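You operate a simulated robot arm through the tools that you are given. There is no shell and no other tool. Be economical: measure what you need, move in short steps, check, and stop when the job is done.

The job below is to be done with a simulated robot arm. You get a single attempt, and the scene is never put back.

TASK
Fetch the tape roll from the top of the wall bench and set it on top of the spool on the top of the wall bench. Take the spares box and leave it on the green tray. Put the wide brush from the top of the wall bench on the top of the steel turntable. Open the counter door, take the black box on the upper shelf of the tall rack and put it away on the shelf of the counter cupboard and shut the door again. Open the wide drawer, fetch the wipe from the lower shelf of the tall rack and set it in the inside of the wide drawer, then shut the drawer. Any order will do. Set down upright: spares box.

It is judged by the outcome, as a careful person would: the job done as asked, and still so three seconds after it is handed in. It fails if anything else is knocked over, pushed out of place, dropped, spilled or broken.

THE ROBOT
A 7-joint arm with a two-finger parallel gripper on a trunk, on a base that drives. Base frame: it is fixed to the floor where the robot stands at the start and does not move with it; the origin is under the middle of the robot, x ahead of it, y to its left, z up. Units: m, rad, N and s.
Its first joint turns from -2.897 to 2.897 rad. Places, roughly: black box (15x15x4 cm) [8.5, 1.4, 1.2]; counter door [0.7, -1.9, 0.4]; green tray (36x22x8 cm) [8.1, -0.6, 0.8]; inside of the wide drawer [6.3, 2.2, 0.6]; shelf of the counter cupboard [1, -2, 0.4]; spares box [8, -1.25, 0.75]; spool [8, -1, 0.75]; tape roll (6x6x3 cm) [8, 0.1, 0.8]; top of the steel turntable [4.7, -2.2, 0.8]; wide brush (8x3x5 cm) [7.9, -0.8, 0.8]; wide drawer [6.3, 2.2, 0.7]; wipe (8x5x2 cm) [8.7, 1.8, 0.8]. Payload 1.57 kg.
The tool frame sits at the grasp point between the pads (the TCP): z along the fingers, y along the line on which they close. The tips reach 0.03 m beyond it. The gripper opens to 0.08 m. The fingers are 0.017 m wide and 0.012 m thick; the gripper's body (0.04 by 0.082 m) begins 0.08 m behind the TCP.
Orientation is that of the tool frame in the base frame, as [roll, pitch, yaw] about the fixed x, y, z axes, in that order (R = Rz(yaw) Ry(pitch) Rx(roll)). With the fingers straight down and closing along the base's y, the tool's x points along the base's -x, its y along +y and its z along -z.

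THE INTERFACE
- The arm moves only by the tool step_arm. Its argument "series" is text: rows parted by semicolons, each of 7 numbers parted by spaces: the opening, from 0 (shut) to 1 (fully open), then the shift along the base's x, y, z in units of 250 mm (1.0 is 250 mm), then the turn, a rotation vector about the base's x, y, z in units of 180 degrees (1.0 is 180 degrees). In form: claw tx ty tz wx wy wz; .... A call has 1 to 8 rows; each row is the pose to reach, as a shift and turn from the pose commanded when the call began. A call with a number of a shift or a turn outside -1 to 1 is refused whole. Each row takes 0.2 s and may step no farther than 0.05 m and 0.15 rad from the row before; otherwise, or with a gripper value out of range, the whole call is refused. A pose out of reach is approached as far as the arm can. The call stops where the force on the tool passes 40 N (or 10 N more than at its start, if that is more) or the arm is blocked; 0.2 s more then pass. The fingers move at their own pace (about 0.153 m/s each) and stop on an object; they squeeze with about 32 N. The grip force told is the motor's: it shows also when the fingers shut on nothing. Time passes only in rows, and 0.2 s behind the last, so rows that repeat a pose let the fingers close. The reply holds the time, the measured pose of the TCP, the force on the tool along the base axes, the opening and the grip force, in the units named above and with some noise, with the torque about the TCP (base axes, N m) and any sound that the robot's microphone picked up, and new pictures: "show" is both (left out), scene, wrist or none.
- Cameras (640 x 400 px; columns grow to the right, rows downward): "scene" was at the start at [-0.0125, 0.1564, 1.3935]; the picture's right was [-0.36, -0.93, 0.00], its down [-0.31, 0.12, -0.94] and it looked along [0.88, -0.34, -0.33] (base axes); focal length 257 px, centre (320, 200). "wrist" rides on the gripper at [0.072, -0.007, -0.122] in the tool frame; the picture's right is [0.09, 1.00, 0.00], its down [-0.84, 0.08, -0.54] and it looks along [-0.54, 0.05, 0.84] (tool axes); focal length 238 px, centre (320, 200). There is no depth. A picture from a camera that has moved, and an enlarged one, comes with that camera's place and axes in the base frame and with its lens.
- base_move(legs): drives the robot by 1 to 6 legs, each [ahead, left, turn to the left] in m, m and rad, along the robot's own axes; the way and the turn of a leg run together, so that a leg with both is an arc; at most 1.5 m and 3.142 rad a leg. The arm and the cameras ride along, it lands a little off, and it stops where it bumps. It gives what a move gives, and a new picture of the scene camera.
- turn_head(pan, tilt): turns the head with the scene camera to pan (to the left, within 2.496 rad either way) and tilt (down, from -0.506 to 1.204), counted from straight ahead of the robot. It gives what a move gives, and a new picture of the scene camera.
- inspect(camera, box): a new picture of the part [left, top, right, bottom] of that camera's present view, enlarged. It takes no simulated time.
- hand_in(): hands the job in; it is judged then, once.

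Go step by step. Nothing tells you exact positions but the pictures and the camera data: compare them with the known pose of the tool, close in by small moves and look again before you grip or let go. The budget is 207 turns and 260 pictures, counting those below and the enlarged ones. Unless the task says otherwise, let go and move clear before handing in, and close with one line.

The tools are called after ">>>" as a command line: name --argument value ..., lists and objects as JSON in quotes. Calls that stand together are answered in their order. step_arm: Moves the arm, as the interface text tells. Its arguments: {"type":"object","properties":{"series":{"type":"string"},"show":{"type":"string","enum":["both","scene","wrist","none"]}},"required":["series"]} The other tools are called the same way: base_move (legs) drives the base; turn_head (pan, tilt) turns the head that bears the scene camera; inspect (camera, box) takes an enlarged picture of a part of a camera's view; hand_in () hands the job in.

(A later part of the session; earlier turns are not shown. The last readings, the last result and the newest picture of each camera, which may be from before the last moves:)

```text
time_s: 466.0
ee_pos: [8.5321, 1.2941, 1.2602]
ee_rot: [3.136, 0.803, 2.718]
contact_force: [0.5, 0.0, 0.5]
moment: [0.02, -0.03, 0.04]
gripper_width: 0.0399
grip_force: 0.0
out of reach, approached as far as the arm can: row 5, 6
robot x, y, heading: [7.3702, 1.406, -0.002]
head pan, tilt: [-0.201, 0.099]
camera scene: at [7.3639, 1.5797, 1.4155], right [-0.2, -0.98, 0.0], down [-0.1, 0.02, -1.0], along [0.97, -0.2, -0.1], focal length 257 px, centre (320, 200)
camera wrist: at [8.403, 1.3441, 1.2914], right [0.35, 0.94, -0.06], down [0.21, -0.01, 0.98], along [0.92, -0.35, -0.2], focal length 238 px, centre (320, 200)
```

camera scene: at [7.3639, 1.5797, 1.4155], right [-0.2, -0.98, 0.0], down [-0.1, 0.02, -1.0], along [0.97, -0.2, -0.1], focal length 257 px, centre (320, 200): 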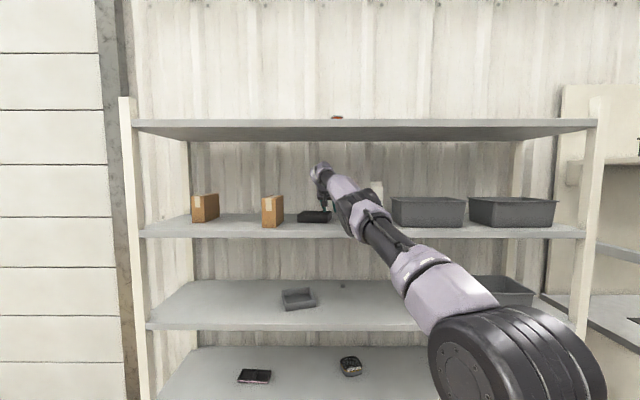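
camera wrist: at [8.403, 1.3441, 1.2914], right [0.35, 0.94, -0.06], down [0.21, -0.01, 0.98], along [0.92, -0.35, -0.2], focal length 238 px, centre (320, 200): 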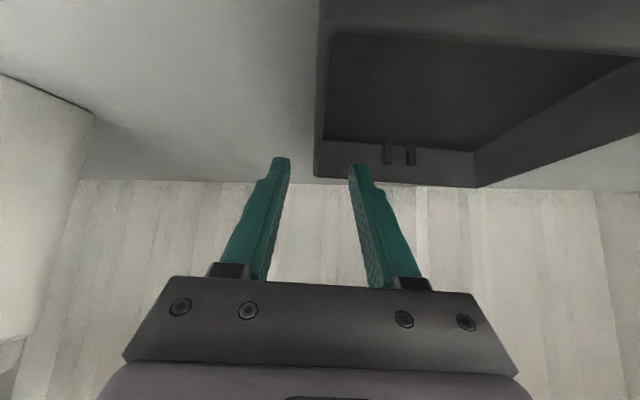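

The wall is aligned and centred between the fingers. The arm is at full stretch, so I'll move the base 4 cm closer, compensate, and lower.

>>> base_move --legs '[[0.04, 0, 0]]'

>>> step_arm --series "0.5 -0.08 0 0 0 0 0; 0.5 -0.14 0.002 -0.03 0 0 0; 0.5 -0.14 0.002 -0.07 0 0 0; 0.5 -0.14 0.002 -0.11 0 0 0; 0.5 -0.14 0.002 -0.14 0 0 0; 0.5 -0.14 0.002 -0.165 0 0 0; 0.5 -0.14 0.002 -0.165 0 0 0" --show "wrist"

```text
time_s: 466.9
ee_pos: [8.572, 1.2944, 1.2593]
ee_rot: [3.137, 0.802, 2.719]
contact_force: [-0.3, 0.2, 0.8]
moment: [0.0, -0.04, 0.02]
gripper_width: 0.0401
grip_force: 0.2
robot x, y, heading: [7.4147, 1.4083, -0.004]
head pan, tilt: [-0.201, 0.099]
camera scene: at [7.4041, 1.5795, 1.4155], right [-0.2, -0.98, 0.0], down [-0.1, 0.02, -0.99], along [0.97, -0.2, -0.1], focal length 257 px, centre (320, 200)
```

scene: 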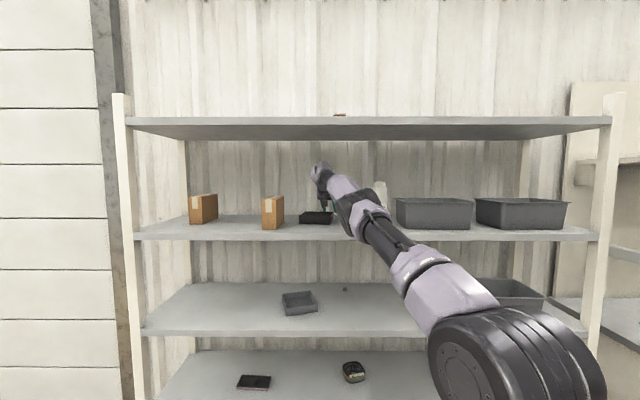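

```text
time_s: 468.4
ee_pos: [8.5382, 1.295, 1.2298]
ee_rot: [3.129, 0.82, 2.716]
contact_force: [0.5, -0.4, 9.2]
moment: [0.11, -0.24, -0.01]
gripper_width: 0.0404
grip_force: 0.0
robot x, y, heading: [7.4154, 1.4073, -0.002]
head pan, tilt: [-0.201, 0.099]
stopped in row 7: the force on the tool passed its limit at 43 N (the readings are from after the stop); the commanded pose is now the measured one
camera wrist: at [8.4093, 1.3437, 1.2596], right [0.35, 0.94, -0.06], down [0.19, -0.01, 0.98], along [0.92, -0.35, -0.18], focal length 238 px, centre (320, 200)
```

wrist: 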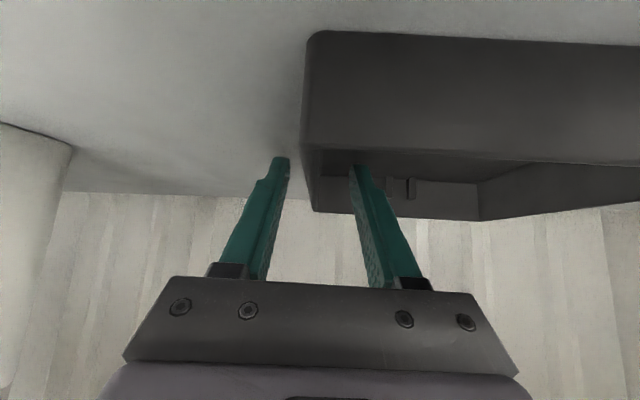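

Contact with the floor; the wall is between the fingers. I'll raise 2 mm, close, and lift slightly.

>>> step_arm --series "0.5 0 0 0.01 0 0 0; 0.2 0 0 0.01 0 0 0; 0 0 0 0.01 0 0 0; 0 0 0 0.01 0 0 0; 0 0 0 0.01 0 0 0; 0 0 0 0.05 0 0 0; 0 0 0 0.1 0 0 0; 0 0 0 0.1 0 0 0" --show "wrist"

>>> inspect --camera "scene" --box '[280, 150, 400, 245]'

```text
time_s: 470.2
ee_pos: [8.5397, 1.2947, 1.2527]
ee_rot: [3.133, 0.817, 2.718]
contact_force: [-0.2, 0.1, -0.1]
moment: [-0.08, 0.09, 0.0]
gripper_width: 0.0037
grip_force: 24.3
robot x, y, heading: [7.4143, 1.4076, -0.003]
head pan, tilt: [-0.201, 0.099]
camera wrist: at [8.4099, 1.344, 1.2828], right [0.35, 0.94, -0.06], down [0.19, -0.01, 0.98], along [0.92, -0.35, -0.18], focal length 238 px, centre (320, 200)
```

wrist: 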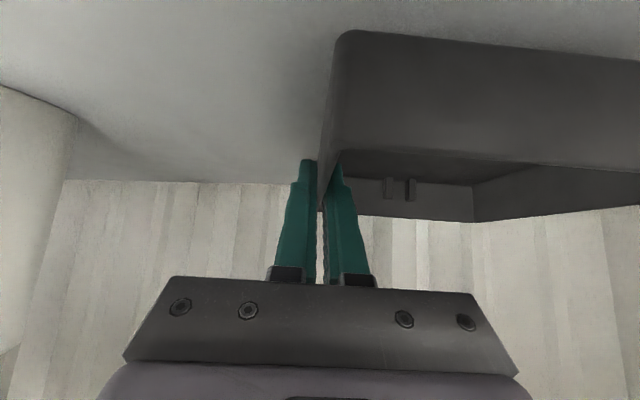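

```text
4.21 times, centred on (340, 198) of scene
camera zoom: at [7.4041, 1.5795, 1.4155], right [-0.2, -0.98, 0.0], down [-0.1, 0.02, -0.99], along [0.97, -0.2, -0.1], focal length 1082 px, centre (236, 210)
```

zoom: 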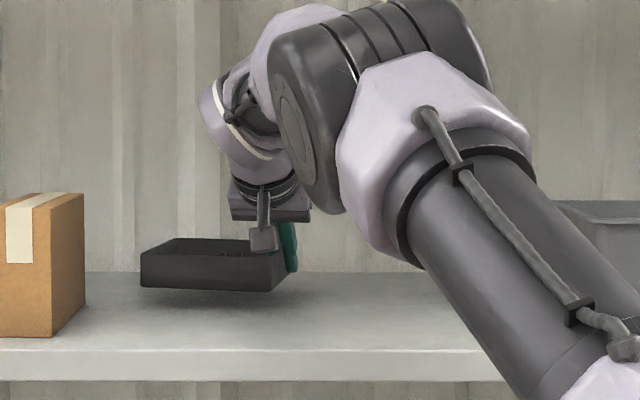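

The box is lifted and level. I'll back straight out, easing slightly right to clear the orange carton.

>>> base_move --legs '[[-0.3, -0.025, 0], [-0.1, 0, 0]]'

```text
time_s: 472.9
ee_pos: [8.2014, 1.2463, 1.2535]
ee_rot: [3.132, 0.819, 2.701]
contact_force: [-0.1, 0.6, -1.0]
moment: [-0.09, 0.02, -0.02]
gripper_width: 0.0038
grip_force: 24.4
robot x, y, heading: [7.0748, 1.3789, -0.017]
head pan, tilt: [-0.201, 0.099]
stopped in leg 2: the robot was blocked; the commanded pose is now the measured one
camera scene: at [7.0701, 1.5493, 1.4155], right [-0.22, -0.98, 0.0], down [-0.1, 0.02, -0.99], along [0.97, -0.22, -0.1], focal length 257 px, centre (320, 200)
```

scene: 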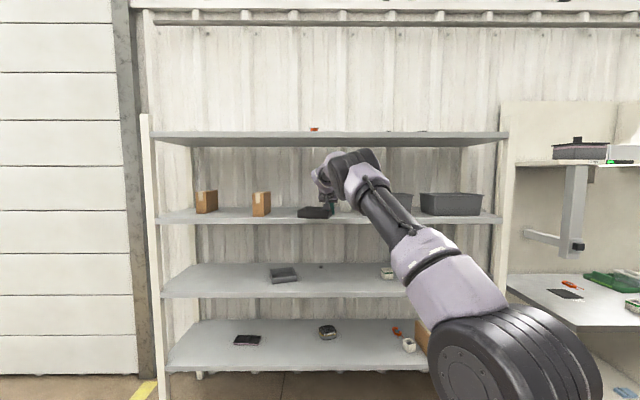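

My base lightly touched the bench behind, and the box is clear of the shelf. I'll nudge forward, retract the arm, then turn to face −y and drive.

>>> step_arm --series "0 -0.12 0.01 -0.05 0 0 0; 0 -0.24 0.02 -0.12 0 0 0; 0 -0.37 0.03 -0.2 0 0 0; 0 -0.5 0.04 -0.28 0 0 0; 0 -0.63 0.05 -0.36 0 0 0; 0 -0.76 0.06 -0.44 0 0 0; 0 -0.89 0.07 -0.52 0 0 0; 0 -1 0.08 -0.56 0 0 0" --show "none"

>>> base_move --legs '[[0.06, 0, 0], [0, 0, -1.555], [1.5, 0, 0]]'

```text
time_s: 474.6
ee_pos: [7.9518, 1.2656, 1.114]
ee_rot: [3.13, 0.818, 2.702]
contact_force: [0.4, -0.9, -1.9]
moment: [-0.06, 0.03, -0.01]
gripper_width: 0.0036
grip_force: 24.3
robot x, y, heading: [7.0753, 1.376, -0.021]
head pan, tilt: [-0.201, 0.099]
```

```text
time_s: 486.4
ee_pos: [7.0142, -0.9966, 1.1154]
ee_rot: [3.13, 0.816, 1.14]
contact_force: [0.4, 0.9, -1.0]
moment: [0.02, 0.11, 0.0]
gripper_width: 0.0038
grip_force: 24.4
robot x, y, heading: [7.1199, -0.1212, -1.582]
head pan, tilt: [-0.201, 0.099]
camera scene: at [7.2917, -0.1127, 1.4155], right [-0.98, 0.21, 0.0], down [0.02, 0.1, -0.99], along [-0.21, -0.97, -0.1], focal length 257 px, centre (320, 200)
```

scene: 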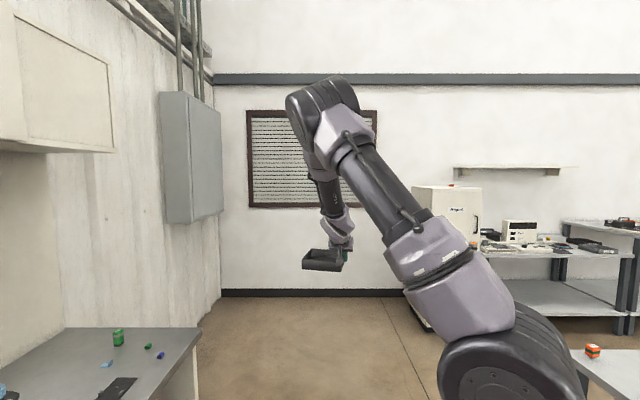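

The box is held steadily. I'll continue to the lane and turn to face −x.

>>> base_move --legs '[[1.25, 0, 0.01], [0, 0, -1.57], [1.5, 0, 0], [0.65, 0, 0], [0, -0.85, 0]]'

>>> base_move --legs '[[1.5, 0, 0], [1.5, 0, 0], [1.5, 0, 0], [1.2, 0, 0]]'

```text
time_s: 511.0
ee_pos: [4.0963, -0.4311, 1.1141]
ee_rot: [3.13, 0.818, -0.425]
contact_force: [-0.5, -0.3, -0.8]
moment: [0.08, 0.01, 0.0]
gripper_width: 0.0038
grip_force: 24.2
robot x, y, heading: [4.9723, -0.5286, 3.139]
head pan, tilt: [-0.201, 0.099]
camera scene: at [4.982, -0.7024, 1.4155], right [0.2, 0.98, 0.0], down [0.1, -0.02, -0.99], along [-0.97, 0.2, -0.1], focal length 257 px, centre (320, 200)
```

scene: 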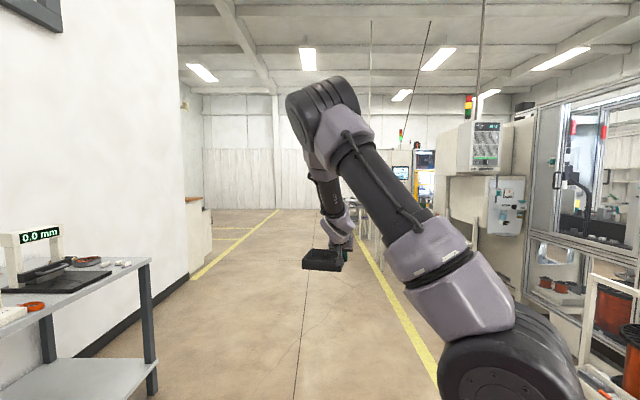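

```text
time_s: 538.0
ee_pos: [-1.5696, -0.3115, 1.1135]
ee_rot: [3.13, 0.82, -0.455]
contact_force: [0.0, 0.2, -1.1]
moment: [0.07, -0.03, 0.05]
gripper_width: 0.0036
grip_force: 24.7
robot x, y, heading: [-0.6934, -0.4358, 3.111]
head pan, tilt: [-0.201, 0.099]
camera scene: at [-0.6927, -0.6093, 1.4155], right [0.23, 0.97, 0.0], down [0.1, -0.02, -0.99], along [-0.97, 0.23, -0.1], focal length 257 px, centre (320, 200)
```

scene: 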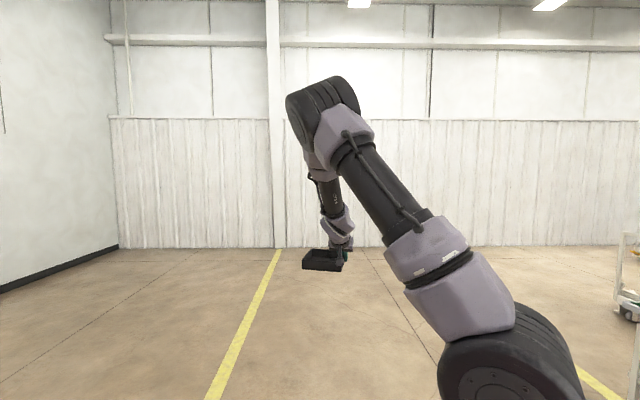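

I'm back near the counter. I'll turn to face +x and strafe to the cupboard.

>>> base_move --legs '[[0, 0, 3.14], [-0.1, 0, 0.03], [0, -1.37, 0]]'

>>> turn_head --pan -0.05 --tilt 0.55

```text
time_s: 553.0
ee_pos: [0.0951, -1.9057, 1.1133]
ee_rot: [3.131, 0.819, 2.722]
contact_force: [-0.1, 0.2, -1.4]
moment: [-0.1, 0.01, -0.01]
gripper_width: 0.0036
grip_force: 25.0
robot x, y, heading: [-0.7835, -1.812, 0.004]
head pan, tilt: [-0.201, 0.099]
camera scene: at [-0.7929, -1.6402, 1.4155], right [-0.2, -0.98, 0.0], down [-0.1, 0.02, -0.99], along [0.98, -0.19, -0.1], focal length 257 px, centre (320, 200)
```

scene: 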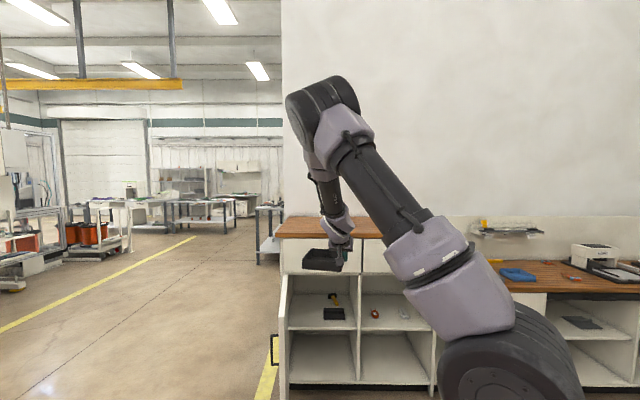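

```text
time_s: 554.0
ee_pos: [0.0944, -1.906, 1.1134]
ee_rot: [3.131, 0.819, 2.722]
contact_force: [-0.5, -0.6, -0.3]
moment: [-0.08, 0.0, -0.01]
gripper_width: 0.0036
grip_force: 24.7
robot x, y, heading: [-0.7852, -1.8125, 0.007]
head pan, tilt: [-0.051, 0.55]
camera scene: at [-0.7934, -1.6264, 1.3739], right [-0.05, -1.0, 0.0], down [-0.52, 0.02, -0.85], along [0.85, -0.04, -0.52], focal length 257 px, centre (320, 200)
```

scene: 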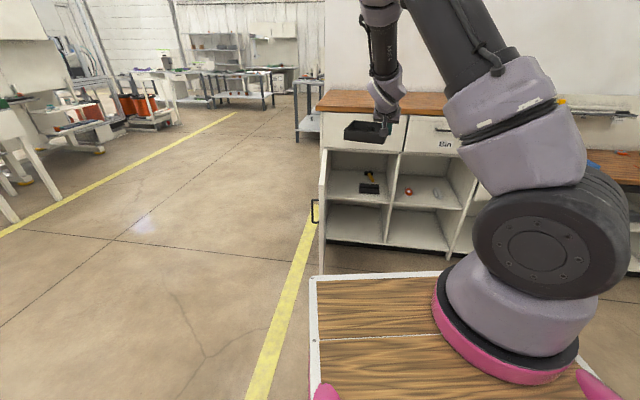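

The door is open and the shelf visible. I'll zoom into the cupboard to measure it.

>>> inspect --camera "scene" --box '[300, 110, 440, 250]'

```text
2.86 times, centred on (370, 180) of scene
camera zoom: at [-0.7934, -1.6264, 1.3739], right [-0.05, -1.0, 0.0], down [-0.52, 0.02, -0.85], along [0.85, -0.04, -0.52], focal length 734 px, centre (177, 257)
```

zoom: 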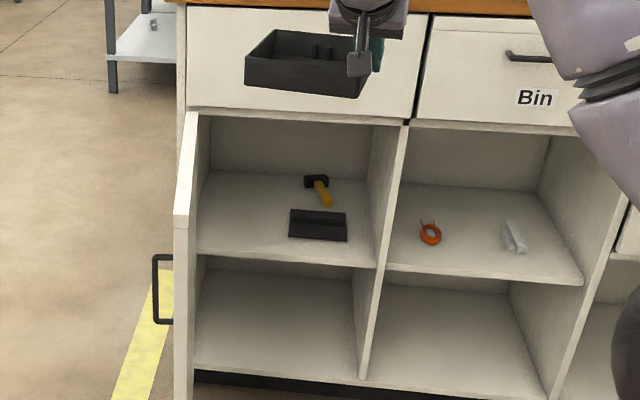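

The cupboard is yawed about −11°, like the rest. Its shelf is at z≈0.475, with a free strip about 21 cm wide on the left. I'll lower the box to just above shelf height and yaw the tool to match.

>>> step_arm --series "0 0 -0.02 -0.1 0 0 0.01; 0 0 -0.04 -0.22 0 0 0.02; 0 0 -0.06 -0.36 0 0 0.03; 0 0 -0.08 -0.5 0 0 0.04; 0 0 -0.1 -0.64 0 0 0.05; 0 0 -0.12 -0.78 0 0 0.06; 0 0 -0.14 -0.92 0 0 0.07; 0 0 -0.152 -1 0 0 0.0737" --show "none"

>>> step_arm --series "0 0 0 -0.14 0 0 0; 0 0 0 -0.28 0 0 0; 0 0 0 -0.42 0 0 0; 0 0 0 -0.56 0 0 0; 0 0 0 -0.7 0 0 0; 0 0 0 -0.84 0 0 0; 0 0 0 -1 0 0 0; 0 0 0 -1 0 0 0" --show "scene"

```text
time_s: 555.8
ee_pos: [0.0928, -1.9423, 0.8637]
ee_rot: [3.129, 0.817, 2.955]
contact_force: [0.3, 0.4, -0.7]
moment: [-0.1, 0.03, -0.01]
gripper_width: 0.0038
grip_force: 24.6
robot x, y, heading: [-0.7909, -1.8141, 0.005]
head pan, tilt: [-0.051, 0.55]
```

```text
time_s: 557.5
ee_pos: [0.0935, -1.9433, 0.6136]
ee_rot: [3.131, 0.818, 2.954]
contact_force: [-0.3, 0.5, -1.6]
moment: [-0.11, 0.0, 0.02]
gripper_width: 0.0038
grip_force: 24.6
robot x, y, heading: [-0.7825, -1.8097, 0.003]
head pan, tilt: [-0.051, 0.55]
camera scene: at [-0.7934, -1.6264, 1.3738], right [-0.05, -1.0, 0.0], down [-0.52, 0.02, -0.85], along [0.85, -0.04, -0.52], focal length 257 px, centre (320, 200)
```

scene: 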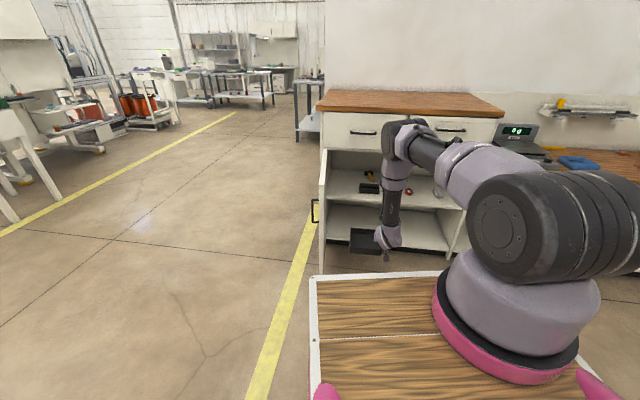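

The box hangs level in front. I'll drive ahead 0.45 m and check.

>>> base_move --legs '[[0.45, 0, 0]]'

>>> inspect --camera "scene" --box '[280, 100, 480, 260]'

>>> step_arm --series "0 0 0 -0.1 0 0 0; 0 0 0 -0.2 0 0 0; 0 0 0 -0.3 0 0 0; 0 0 0 -0.3 0 0 0" --show "wrist"

```text
time_s: 560.3
ee_pos: [0.5481, -1.9423, 0.613]
ee_rot: [3.132, 0.818, 2.955]
contact_force: [0.0, -0.5, -1.5]
moment: [-0.05, 0.01, 0.0]
gripper_width: 0.0035
grip_force: 24.5
robot x, y, heading: [-0.3297, -1.8138, 0.004]
head pan, tilt: [-0.051, 0.55]
camera scene: at [-0.3388, -1.6246, 1.3738], right [-0.05, -1.0, 0.0], down [-0.52, 0.02, -0.85], along [0.85, -0.04, -0.52], focal length 257 px, centre (320, 200)
```

scene: 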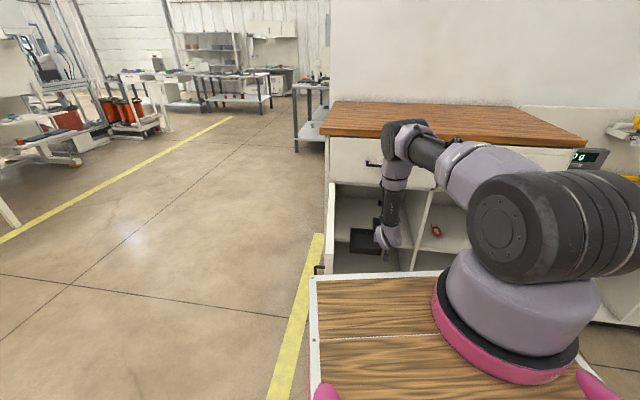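

```text
2.50 times, centred on (380, 180) of scene
camera zoom: at [-0.3388, -1.6246, 1.3738], right [-0.05, -1.0, 0.0], down [-0.52, 0.02, -0.85], along [0.85, -0.04, -0.52], focal length 643 px, centre (170, 250)
```

zoom: 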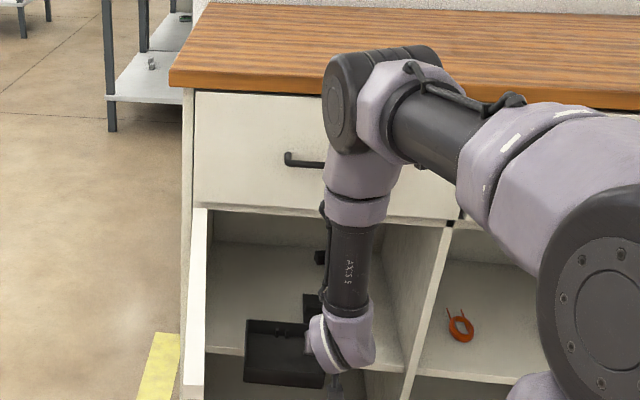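

```text
time_s: 561.3
ee_pos: [0.5466, -1.9421, 0.5383]
ee_rot: [3.132, 0.818, 2.955]
contact_force: [0.1, -0.5, -1.0]
moment: [-0.08, 0.03, -0.01]
gripper_width: 0.0037
grip_force: 24.9
robot x, y, heading: [-0.3257, -1.8084, 0.005]
head pan, tilt: [-0.051, 0.55]
camera wrist: at [0.4105, -1.9237, 0.5677], right [0.12, 0.99, -0.06], down [0.19, 0.04, 0.98], along [0.98, -0.12, -0.18], focal length 238 px, centre (320, 200)
```

wrist: 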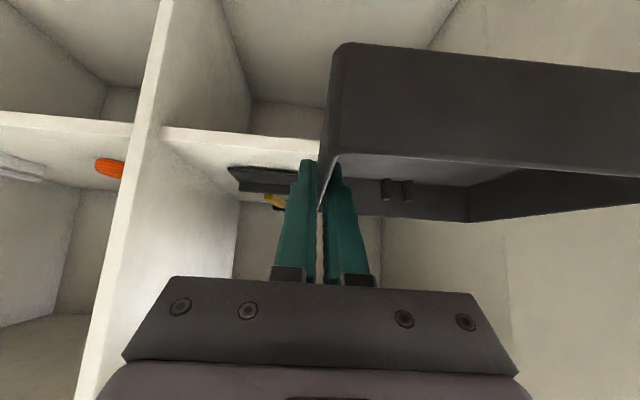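

Clearances look good. I'll advance the base 12 cm and then reach the rest with the arm.

>>> base_move --legs '[[0.12, 0, 0]]'

>>> step_arm --series "0 0.08 0.01 0 0 0 0; 0 0.16 0.02 0 0 0 0; 0 0.24 0.025 0 0 0 0; 0 0.32 0.025 0 0 0 0; 0 0.36 0.025 0 0 0 0; 0 0.36 0.025 0 0 0 0" --show "wrist"

>>> inspect --camera "scene" --box '[300, 100, 480, 260]'

```text
time_s: 562.5
ee_pos: [0.6677, -1.9395, 0.5387]
ee_rot: [3.132, 0.818, 2.957]
contact_force: [0.3, -0.9, -0.8]
moment: [-0.09, -0.01, -0.02]
gripper_width: 0.0036
grip_force: 25.0
robot x, y, heading: [-0.2118, -1.8116, 0.003]
head pan, tilt: [-0.051, 0.55]
camera scene: at [-0.2191, -1.6241, 1.3738], right [-0.04, -1.0, 0.0], down [-0.52, 0.02, -0.85], along [0.85, -0.04, -0.52], focal length 257 px, centre (320, 200)
```

scene: 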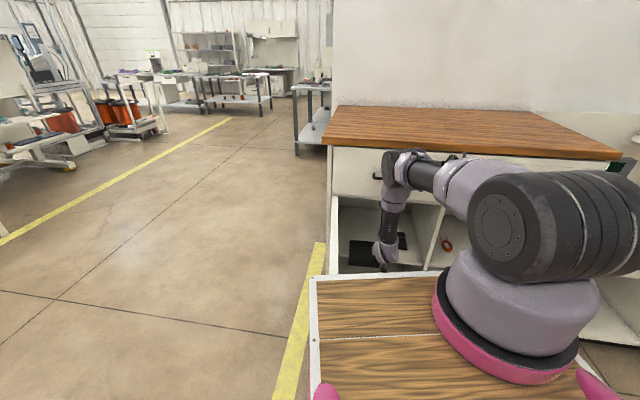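

```text
time_s: 563.9
ee_pos: [0.7585, -1.9338, 0.5373]
ee_rot: [3.131, 0.821, 2.958]
contact_force: [-0.4, -0.4, -1.6]
moment: [-0.07, 0.0, -0.02]
gripper_width: 0.0035
grip_force: 24.3
robot x, y, heading: [-0.2121, -1.8109, 0.007]
head pan, tilt: [-0.051, 0.55]
camera wrist: at [0.621, -1.9161, 0.5681], right [0.11, 0.99, -0.06], down [0.19, 0.04, 0.98], along [0.98, -0.12, -0.18], focal length 238 px, centre (320, 200)
```

wrist: 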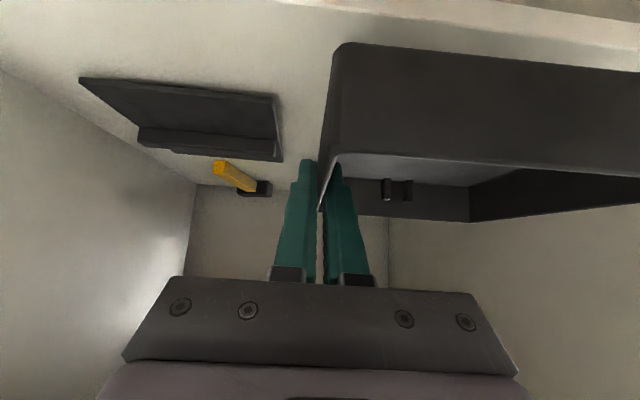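

```text
2.50 times, centred on (390, 180) of scene
camera zoom: at [-0.2191, -1.6241, 1.3738], right [-0.04, -1.0, 0.0], down [-0.52, 0.02, -0.85], along [0.85, -0.04, -0.52], focal length 643 px, centre (145, 250)
```

zoom: 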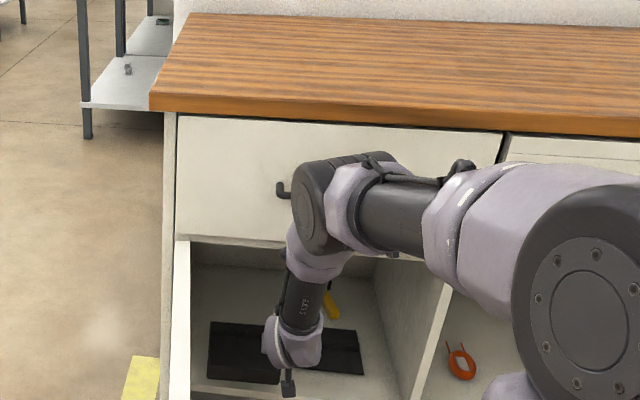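

The box is fully inside, clear of the organizer and the side panel. I'll lower to contact.

>>> step_arm --series "0 0 0 -0.03 0 0 0; 0 0 0 -0.06 0 0 0; 0 0 0 -0.08 0 0 0; 0 0 0 -0.1 0 0 0; 0 0 0 -0.12 0 0 0; 0 0 0 -0.14 0 0 0; 0 0 0 -0.16 0 0 0; 0 0 0 -0.18 0 0 0" --show "wrist"

```text
time_s: 565.7
ee_pos: [0.7576, -1.9342, 0.4928]
ee_rot: [3.13, 0.818, 2.956]
contact_force: [0.6, -0.2, -1.0]
moment: [-0.08, 0.03, 0.01]
gripper_width: 0.0035
grip_force: 24.5
robot x, y, heading: [-0.2113, -1.8127, 0.004]
head pan, tilt: [-0.051, 0.55]
camera wrist: at [0.6207, -1.9158, 0.5231], right [0.11, 0.99, -0.06], down [0.19, 0.04, 0.98], along [0.98, -0.12, -0.18], focal length 238 px, centre (320, 200)
```

wrist: 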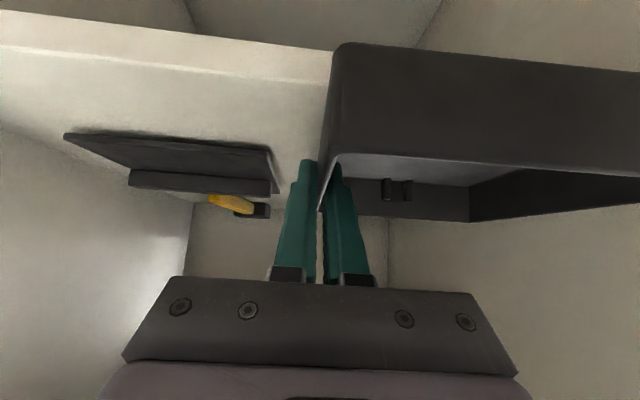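

Comparing the two wrist views, the shelf is actually at z≈0.40 and its edge is recessed to x≈0.77. I need to go deeper and lower, standing further right to avoid the door. I'll back out and reposition.

>>> base_move --legs '[[-0.37, 0, 0], [0, -0.25, 0]]'

>>> step_arm --series "0 -0.02 0.12 0 0 0 0; 0 -0.06 0.24 0 0 0 0; 0 -0.1 0.38 -0.02 0 0 0; 0 -0.14 0.52 -0.04 0 0 0; 0 -0.18 0.66 -0.06 0 0 0; 0 -0.2 0.8 -0.08 0 0 0; 0 -0.2 0.87 -0.09 0 0 0; 0 -0.2 0.87 -0.09 0 0 0" --show "none"

```text
time_s: 569.5
ee_pos: [0.3873, -2.1881, 0.4941]
ee_rot: [3.13, 0.818, 2.953]
contact_force: [0.5, 0.5, -2.5]
moment: [-0.09, 0.0, -0.01]
gripper_width: 0.0036
grip_force: 24.5
robot x, y, heading: [-0.5845, -2.0595, -0.001]
head pan, tilt: [-0.051, 0.55]
camera scene: at [-0.5887, -1.8754, 1.3738], right [-0.05, -1.0, 0.0], down [-0.52, 0.03, -0.85], along [0.85, -0.04, -0.52], focal length 257 px, centre (320, 200)
```

scene: 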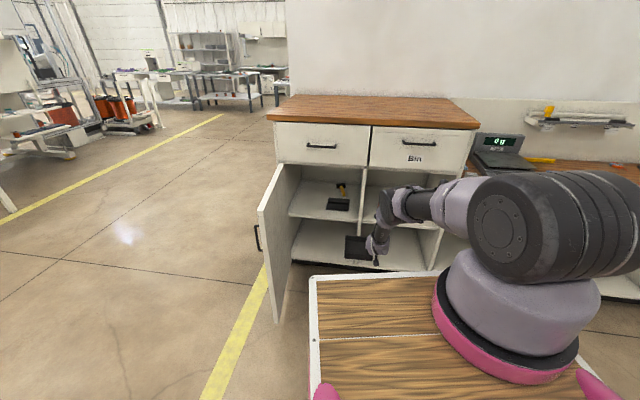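

```text
time_s: 571.3
ee_pos: [0.3375, -1.9704, 0.4712]
ee_rot: [3.13, 0.816, 2.954]
contact_force: [0.2, -0.4, -1.1]
moment: [-0.08, 0.02, 0.02]
gripper_width: 0.0034
grip_force: 24.6
robot x, y, heading: [-0.5775, -2.0609, 0.002]
head pan, tilt: [-0.051, 0.55]
```

I'll zoom to re-measure the shelf from this new viewpoint before entering.

>>> inspect --camera "scene" --box '[250, 130, 430, 290]'

```text
2.50 times, centred on (340, 210) of scene
camera zoom: at [-0.5887, -1.8753, 1.3738], right [-0.05, -1.0, 0.0], down [-0.52, 0.03, -0.85], along [0.85, -0.04, -0.52], focal length 643 px, centre (270, 175)
```

zoom: 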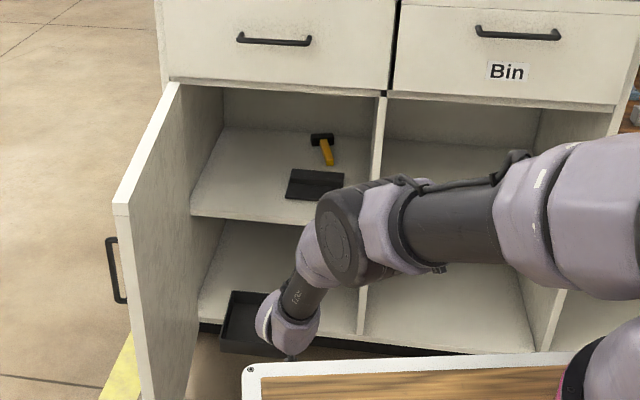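

The measurements agree (organizer edge y≈-1.99, shelf z≈0.40). I'll drive in: first 0.35 m, then check.

>>> base_move --legs '[[0.36, 0, 0]]'

>>> step_arm --series "0 0 0 0 0 0 0" --show "wrist"

```text
time_s: 573.6
ee_pos: [0.6817, -1.9685, 0.466]
ee_rot: [3.131, 0.805, 2.952]
contact_force: [-0.5, -0.1, -0.8]
moment: [-0.08, -0.05, 0.0]
gripper_width: 0.0038
grip_force: 24.6
robot x, y, heading: [-0.2263, -2.0618, 0.002]
head pan, tilt: [-0.051, 0.55]
stopped in leg 1: the force on the tool passed its limit at 72 N (the readings are from after the stop); the commanded pose is now the measured one
camera scene: at [-0.2382, -1.8745, 1.3738], right [-0.05, -1.0, 0.0], down [-0.52, 0.03, -0.85], along [0.85, -0.04, -0.52], focal length 257 px, centre (320, 200)
```

scene: 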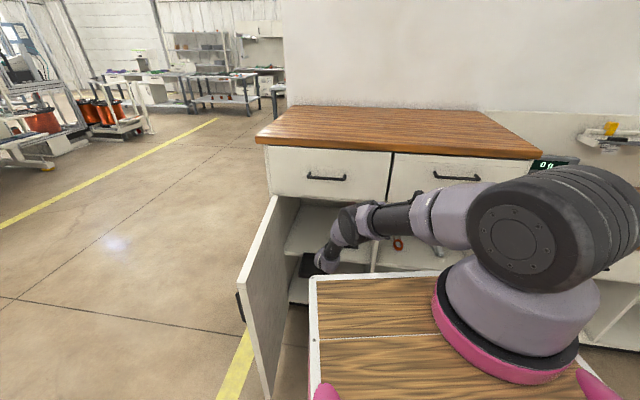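

```text
time_s: 574.0
ee_pos: [0.6816, -1.9681, 0.4646]
ee_rot: [3.129, 0.804, 2.951]
contact_force: [-0.8, 0.9, -0.6]
moment: [-0.13, -0.03, -0.01]
gripper_width: 0.0035
grip_force: 24.3
robot x, y, heading: [-0.2284, -2.0637, 0.004]
head pan, tilt: [-0.051, 0.55]
camera wrist: at [0.5446, -1.9506, 0.4966], right [0.12, 0.99, -0.06], down [0.2, 0.03, 0.98], along [0.97, -0.13, -0.19], focal length 238 px, centre (320, 200)
```

wrist: 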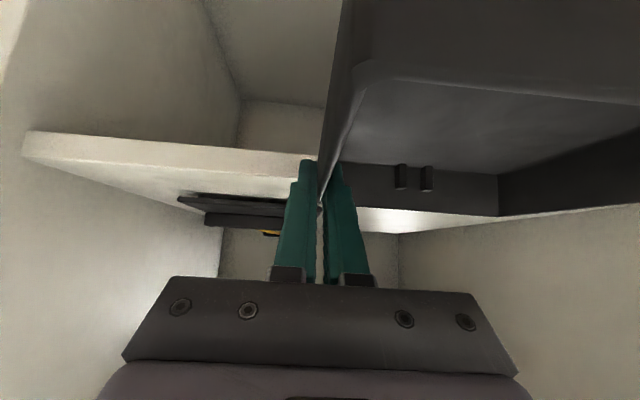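

The box front bumped the shelf edge (shelf z must be ≈0.45) and has shifted in the grip. I'll back out and inspect the box.

>>> base_move --legs '[[-0.25, 0, 0]]'

>>> inspect --camera "scene" --box '[270, 160, 430, 290]'

>>> inspect --camera "wrist" --box '[0, 0, 640, 400]'

```text
time_s: 575.9
ee_pos: [0.4306, -1.9694, 0.4652]
ee_rot: [3.128, 0.804, 2.951]
contact_force: [-0.3, 0.2, -1.0]
moment: [-0.06, -0.04, -0.01]
gripper_width: 0.0035
grip_force: 24.8
robot x, y, heading: [-0.4829, -2.0589, -0.001]
head pan, tilt: [-0.051, 0.55]
camera scene: at [-0.4896, -1.8751, 1.3738], right [-0.05, -1.0, 0.0], down [-0.52, 0.03, -0.85], along [0.85, -0.04, -0.52], focal length 257 px, centre (320, 200)
```

scene: 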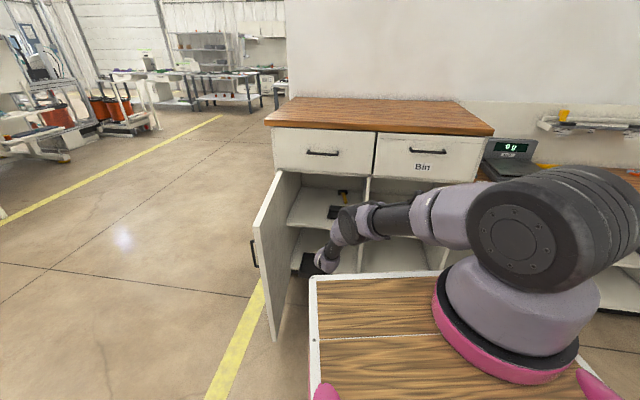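

```text
3.08 times, centred on (350, 225) of scene
camera zoom: at [-0.4896, -1.8751, 1.3738], right [-0.05, -1.0, 0.0], down [-0.52, 0.03, -0.85], along [0.85, -0.04, -0.52], focal length 791 px, centre (228, 123)
```

zoom: 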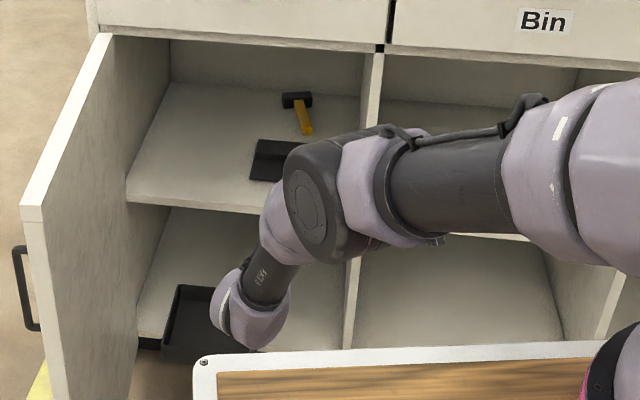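

```text
1.00 times, centred on (320, 200) of wrist (not enlarged: the box is as wide or as high as the picture)
camera zoom: at [0.2934, -1.9512, 0.4967], right [0.12, 0.99, -0.06], down [0.2, 0.03, 0.98], along [0.97, -0.13, -0.19], focal length 238 px, centre (320, 200)
```

zoom: 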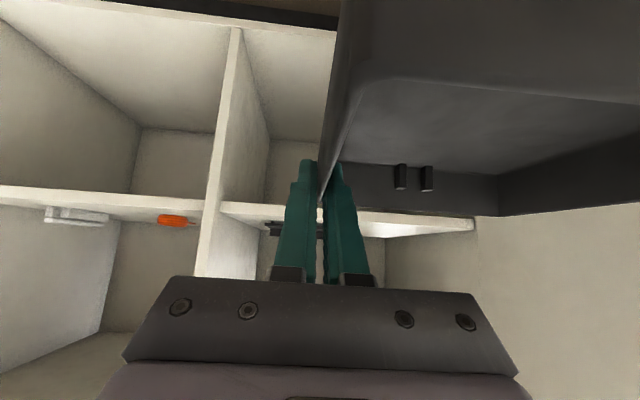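

The box is still level, just slid ~4 cm toward me in the grip. The contact puts the shelf at z≈0.435. I'll raise to clear it and re-enter.

>>> step_arm --series "0 0 0.04 0.1 0 0 0; 0 0 0.08 0.2 0 0 0; 0 0 0.08 0.2 0 0 0" --show "none"

>>> base_move --legs '[[0.3, 0, 0]]'

>>> step_arm --series "0 0 0 0 0 0 0" --show "wrist"

```text
time_s: 576.6
ee_pos: [0.4309, -1.9505, 0.5146]
ee_rot: [3.13, 0.804, 2.952]
contact_force: [0.2, 0.3, -2.3]
moment: [-0.06, -0.04, -0.02]
gripper_width: 0.0037
grip_force: 24.2
robot x, y, heading: [-0.4759, -2.0643, 0.002]
head pan, tilt: [-0.051, 0.55]
```

```text
time_s: 578.7
ee_pos: [0.7311, -1.9507, 0.5155]
ee_rot: [3.128, 0.804, 2.95]
contact_force: [0.0, 0.6, -1.5]
moment: [-0.08, -0.02, 0.0]
gripper_width: 0.0036
grip_force: 24.2
robot x, y, heading: [-0.1809, -2.059, 0.004]
head pan, tilt: [-0.051, 0.55]
camera scene: at [-0.1877, -1.8745, 1.3738], right [-0.05, -1.0, 0.0], down [-0.52, 0.03, -0.85], along [0.85, -0.04, -0.52], focal length 257 px, centre (320, 200)
```

scene: 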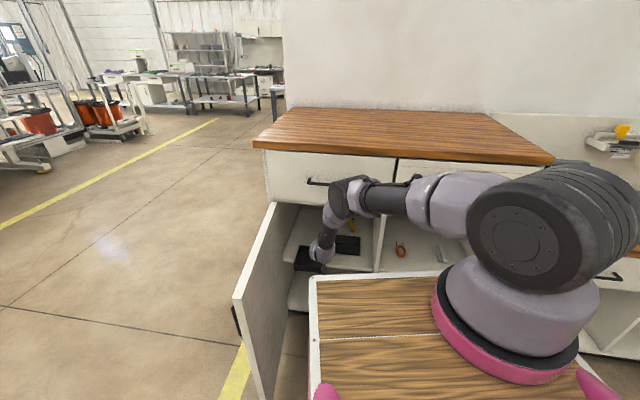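

```text
time_s: 579.1
ee_pos: [0.7315, -1.9504, 0.514]
ee_rot: [3.13, 0.803, 2.949]
contact_force: [-0.8, -0.4, -1.8]
moment: [-0.09, -0.03, 0.02]
gripper_width: 0.0037
grip_force: 25.1
robot x, y, heading: [-0.1785, -2.0605, 0.004]
head pan, tilt: [-0.051, 0.55]
camera wrist: at [0.5947, -1.9317, 0.5464], right [0.12, 0.99, -0.06], down [0.2, 0.03, 0.98], along [0.97, -0.13, -0.19], focal length 238 px, centre (320, 200)
```

wrist: 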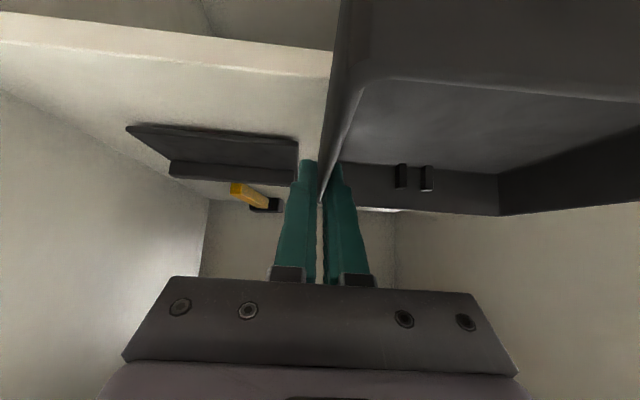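

The path is clear beside the organizer. I'll advance 10 cm with the base, then the last bit with the arm.

>>> base_move --legs '[[0.1, 0, 0]]'

>>> step_arm --series "0 0.05 0.01 0 0 0 0; 0 0.1 0.02 0 0 0 0; 0 0.12 0.02 -0.03 0 0 0; 0 0.12 0.02 -0.06 0 0 0; 0 0.12 0.02 -0.06 0 0 0" --show "wrist"

```text
time_s: 580.2
ee_pos: [0.8331, -1.9483, 0.5142]
ee_rot: [3.129, 0.806, 2.952]
contact_force: [1.0, -0.6, -0.6]
moment: [-0.1, -0.02, -0.03]
gripper_width: 0.0037
grip_force: 24.1
robot x, y, heading: [-0.0748, -2.0607, 0.004]
head pan, tilt: [-0.051, 0.55]
camera scene: at [-0.0865, -1.8743, 1.3738], right [-0.05, -1.0, 0.0], down [-0.52, 0.03, -0.85], along [0.85, -0.04, -0.52], focal length 257 px, centre (320, 200)
```

scene: 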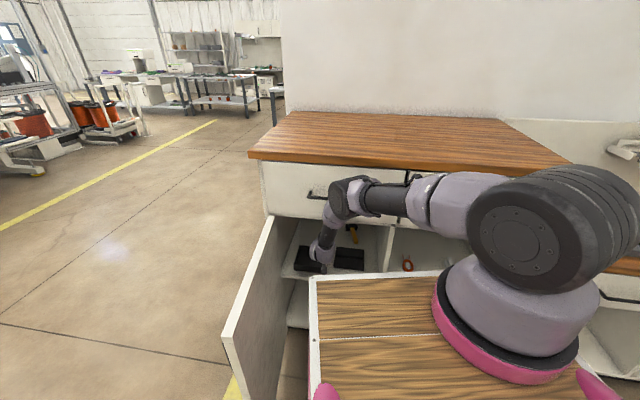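

```text
time_s: 581.5
ee_pos: [0.8622, -1.9441, 0.4991]
ee_rot: [3.13, 0.803, 2.949]
contact_force: [-0.2, -0.3, -0.9]
moment: [-0.14, -0.03, 0.0]
gripper_width: 0.0036
grip_force: 25.0
robot x, y, heading: [-0.0753, -2.0603, 0.003]
head pan, tilt: [-0.051, 0.55]
camera wrist: at [0.7261, -1.9259, 0.5317], right [0.12, 0.99, -0.06], down [0.2, 0.03, 0.98], along [0.97, -0.13, -0.19], focal length 238 px, centre (320, 200)
```

wrist: 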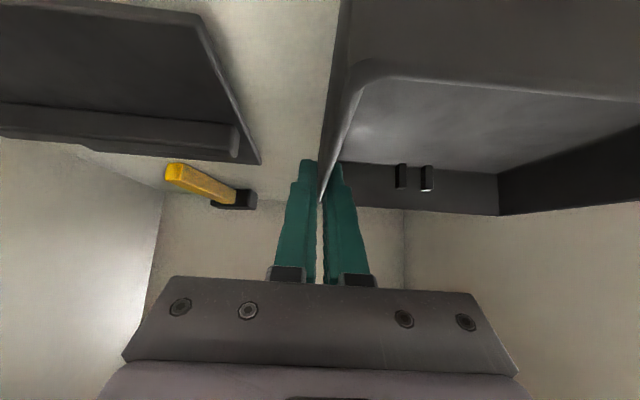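

Good clearances. I'll lower to contact.

>>> step_arm --series "0 0 0 -0.03 0 0 0; 0 0 0 -0.05 0 0 0; 0 0 0 -0.07 0 0 0; 0 0 0 -0.09 0 0 0; 0 0 0 -0.11 0 0 0; 0 0 0 -0.13 0 0 0; 0 0 0 -0.15 0 0 0; 0 0 0 -0.17 0 0 0" --show "wrist"

>>> inspect --camera "scene" --box '[260, 170, 400, 310]'

```text
time_s: 583.2
ee_pos: [0.8539, -1.9482, 0.4851]
ee_rot: [3.129, 0.805, 2.952]
contact_force: [0.1, -0.1, -1.1]
moment: [-0.08, -0.01, 0.04]
gripper_width: 0.0037
grip_force: 24.2
out of reach, approached as far as the arm can: row 2, 3, 4, 5, 6, 7, 8
robot x, y, heading: [-0.0746, -2.062, 0.002]
head pan, tilt: [-0.051, 0.55]
camera wrist: at [0.7181, -1.9304, 0.5166], right [0.12, 0.99, -0.06], down [0.2, 0.03, 0.98], along [0.97, -0.13, -0.19], focal length 238 px, centre (320, 200)
```

wrist: 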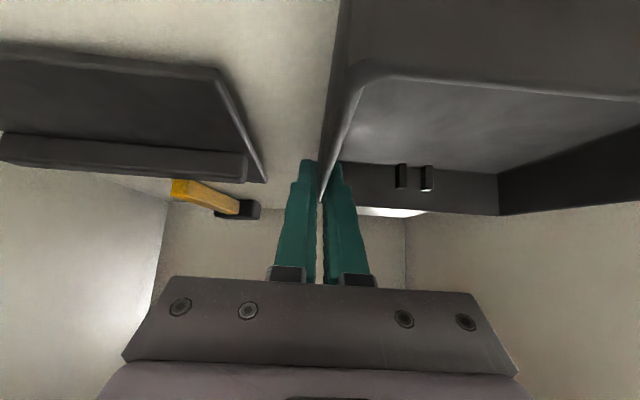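

```text
2.86 times, centred on (330, 240) of scene
camera zoom: at [-0.0866, -1.8743, 1.3738], right [-0.05, -1.0, 0.0], down [-0.52, 0.03, -0.85], along [0.85, -0.04, -0.52], focal length 734 px, centre (291, 86)
```

zoom: 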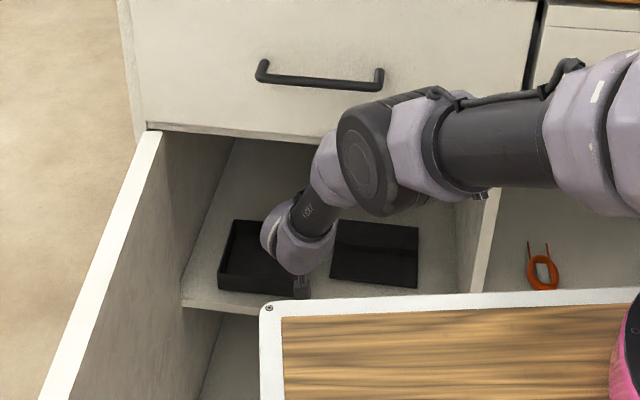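

The arm is at its limit, so I'll move the base 4 cm closer, compensate, and lower.

>>> step_arm --series "0 -0.08 0 0.04 0 0 0; 0 -0.16 0 0.06 0 0 0; 0 -0.16 0 0.06 0 0 0" --show "none"

>>> base_move --legs '[[0.045, 0, 0]]'

>>> step_arm --series "0 0 0 -0.04 0 0 0; 0 0 0 -0.08 0 0 0; 0 0 0 -0.1 0 0 0; 0 0 0 -0.12 0 0 0; 0 0 0 -0.14 0 0 0; 0 0 0 -0.16 0 0 0; 0 0 0 -0.18 0 0 0; 0 0 0 -0.2 0 0 0" --show "wrist"

```text
time_s: 584.0
ee_pos: [0.8139, -1.9494, 0.4987]
ee_rot: [3.13, 0.805, 2.952]
contact_force: [0.0, 0.7, -0.8]
moment: [-0.14, -0.04, -0.01]
gripper_width: 0.0037
grip_force: 24.4
robot x, y, heading: [-0.078, -2.0595, 0.007]
head pan, tilt: [-0.051, 0.55]
```

```text
time_s: 585.0
ee_pos: [0.8346, -1.9478, 0.4914]
ee_rot: [3.141, 0.79, 2.965]
contact_force: [-0.6, -0.4, -2.0]
moment: [-0.11, -0.07, 0.02]
gripper_width: 0.0035
grip_force: 25.0
robot x, y, heading: [-0.0466, -2.0613, 0.004]
head pan, tilt: [-0.051, 0.55]
stopped in leg 1: the robot was blocked; the commanded pose is now the measured one
camera scene: at [-0.0555, -1.8742, 1.3738], right [-0.05, -1.0, 0.0], down [-0.52, 0.02, -0.85], along [0.85, -0.04, -0.52], focal length 257 px, centre (320, 200)
```

scene: 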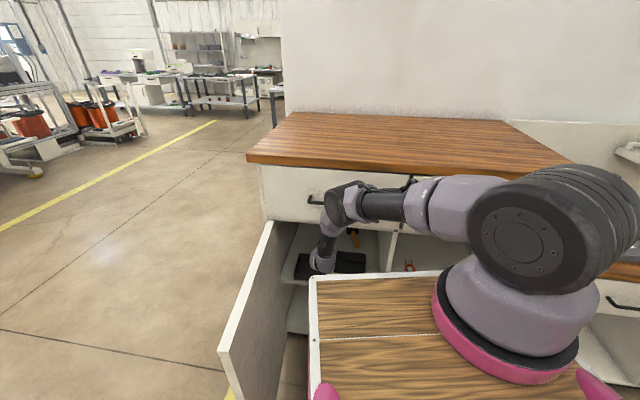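

```text
time_s: 585.5
ee_pos: [0.8405, -1.9462, 0.4799]
ee_rot: [3.139, 0.802, 2.963]
contact_force: [1.1, 0.4, 7.3]
moment: [0.04, 0.0, 0.06]
gripper_width: 0.0038
grip_force: 24.9
robot x, y, heading: [-0.0444, -2.0619, 0.003]
head pan, tilt: [-0.051, 0.55]
stopped in row 2: the force on the tool passed its limit at 52 N (the readings are from after the stop); the commanded pose is now the measured one
camera wrist: at [0.7041, -1.9285, 0.5127], right [0.11, 0.99, -0.06], down [0.2, 0.04, 0.98], along [0.97, -0.12, -0.2], focal length 238 px, centre (320, 200)
```

wrist: 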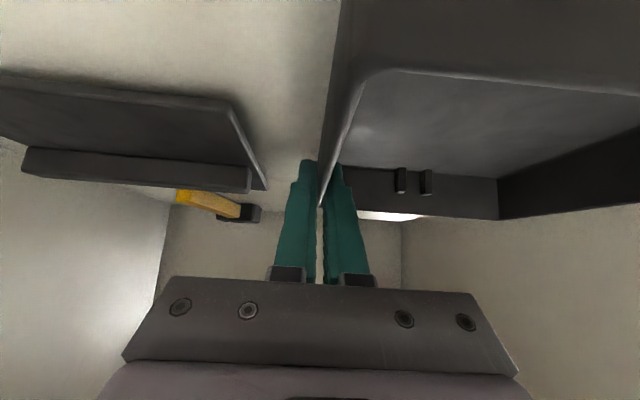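

There was a light contact at z 0.48, likely the box on the shelf. I'll check the view before releasing.

>>> inspect --camera "scene" --box '[260, 160, 420, 310]'

```text
2.67 times, centred on (340, 235) of scene
camera zoom: at [-0.0559, -1.8743, 1.3738], right [-0.05, -1.0, 0.0], down [-0.52, 0.02, -0.85], along [0.85, -0.04, -0.52], focal length 686 px, centre (267, 107)
```

zoom: 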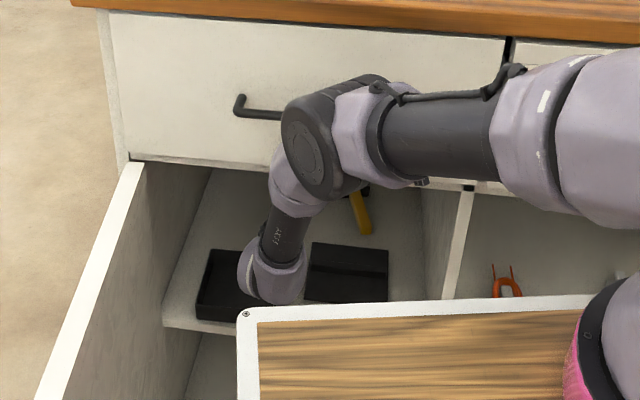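

The box is on the shelf just inside its edge. I'll open slightly and watch.

>>> step_arm --series "0.12 0 0 0 0 0 0; 0.16 0 0 0 0 0 0; 0.16 0 0 0 0 0 0" --show "wrist"

```text
time_s: 586.3
ee_pos: [0.8411, -1.947, 0.4803]
ee_rot: [3.138, 0.802, 2.964]
contact_force: [3.7, -5.6, 15.4]
moment: [-0.08, -0.33, -0.06]
gripper_width: 0.009
grip_force: 0.0
robot x, y, heading: [-0.0458, -2.0598, 0.001]
head pan, tilt: [-0.051, 0.55]
camera wrist: at [0.7037, -1.9289, 0.5125], right [0.11, 0.99, -0.06], down [0.2, 0.04, 0.98], along [0.97, -0.12, -0.2], focal length 238 px, centre (320, 200)
```

wrist: 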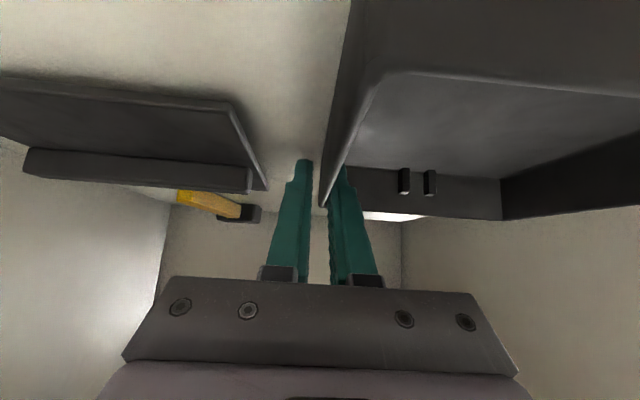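

The box stays put, so it's on the shelf. I'll open a bit more and withdraw along the tool axis.

>>> step_arm --series "0.3 0 0 0 0 0 0; 0.3 0 0 0 0 0 0; 0.3 -0.04 0.008 0.05 0 0 0; 0.3 -0.1 0.02 0.12 0 0 0; 0.3 -0.17 0.033 0.2 0 0 0; 0.3 -0.25 0.048 0.28 0 0 0; 0.3 -0.25 0.048 0.28 0 0 0" --show "wrist"

```text
time_s: 587.9
ee_pos: [0.7774, -1.9332, 0.5486]
ee_rot: [3.139, 0.8, 2.962]
contact_force: [0.4, -0.1, 0.3]
moment: [-0.03, 0.01, 0.02]
gripper_width: 0.0239
grip_force: 0.0
robot x, y, heading: [-0.0454, -2.0603, 0.003]
head pan, tilt: [-0.051, 0.55]
camera wrist: at [0.6403, -1.9161, 0.5812], right [0.11, 0.99, -0.06], down [0.2, 0.04, 0.98], along [0.97, -0.12, -0.2], focal length 238 px, centre (320, 200)
```

wrist: 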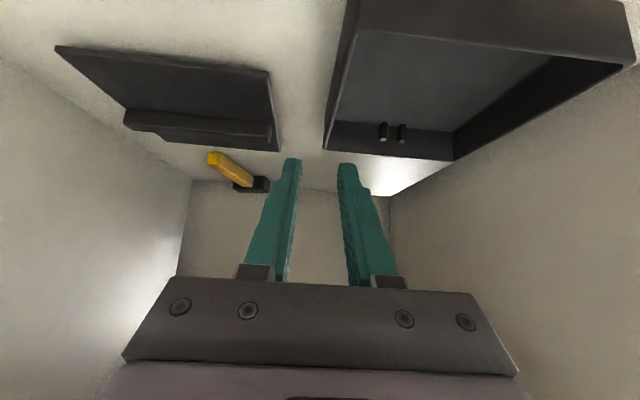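

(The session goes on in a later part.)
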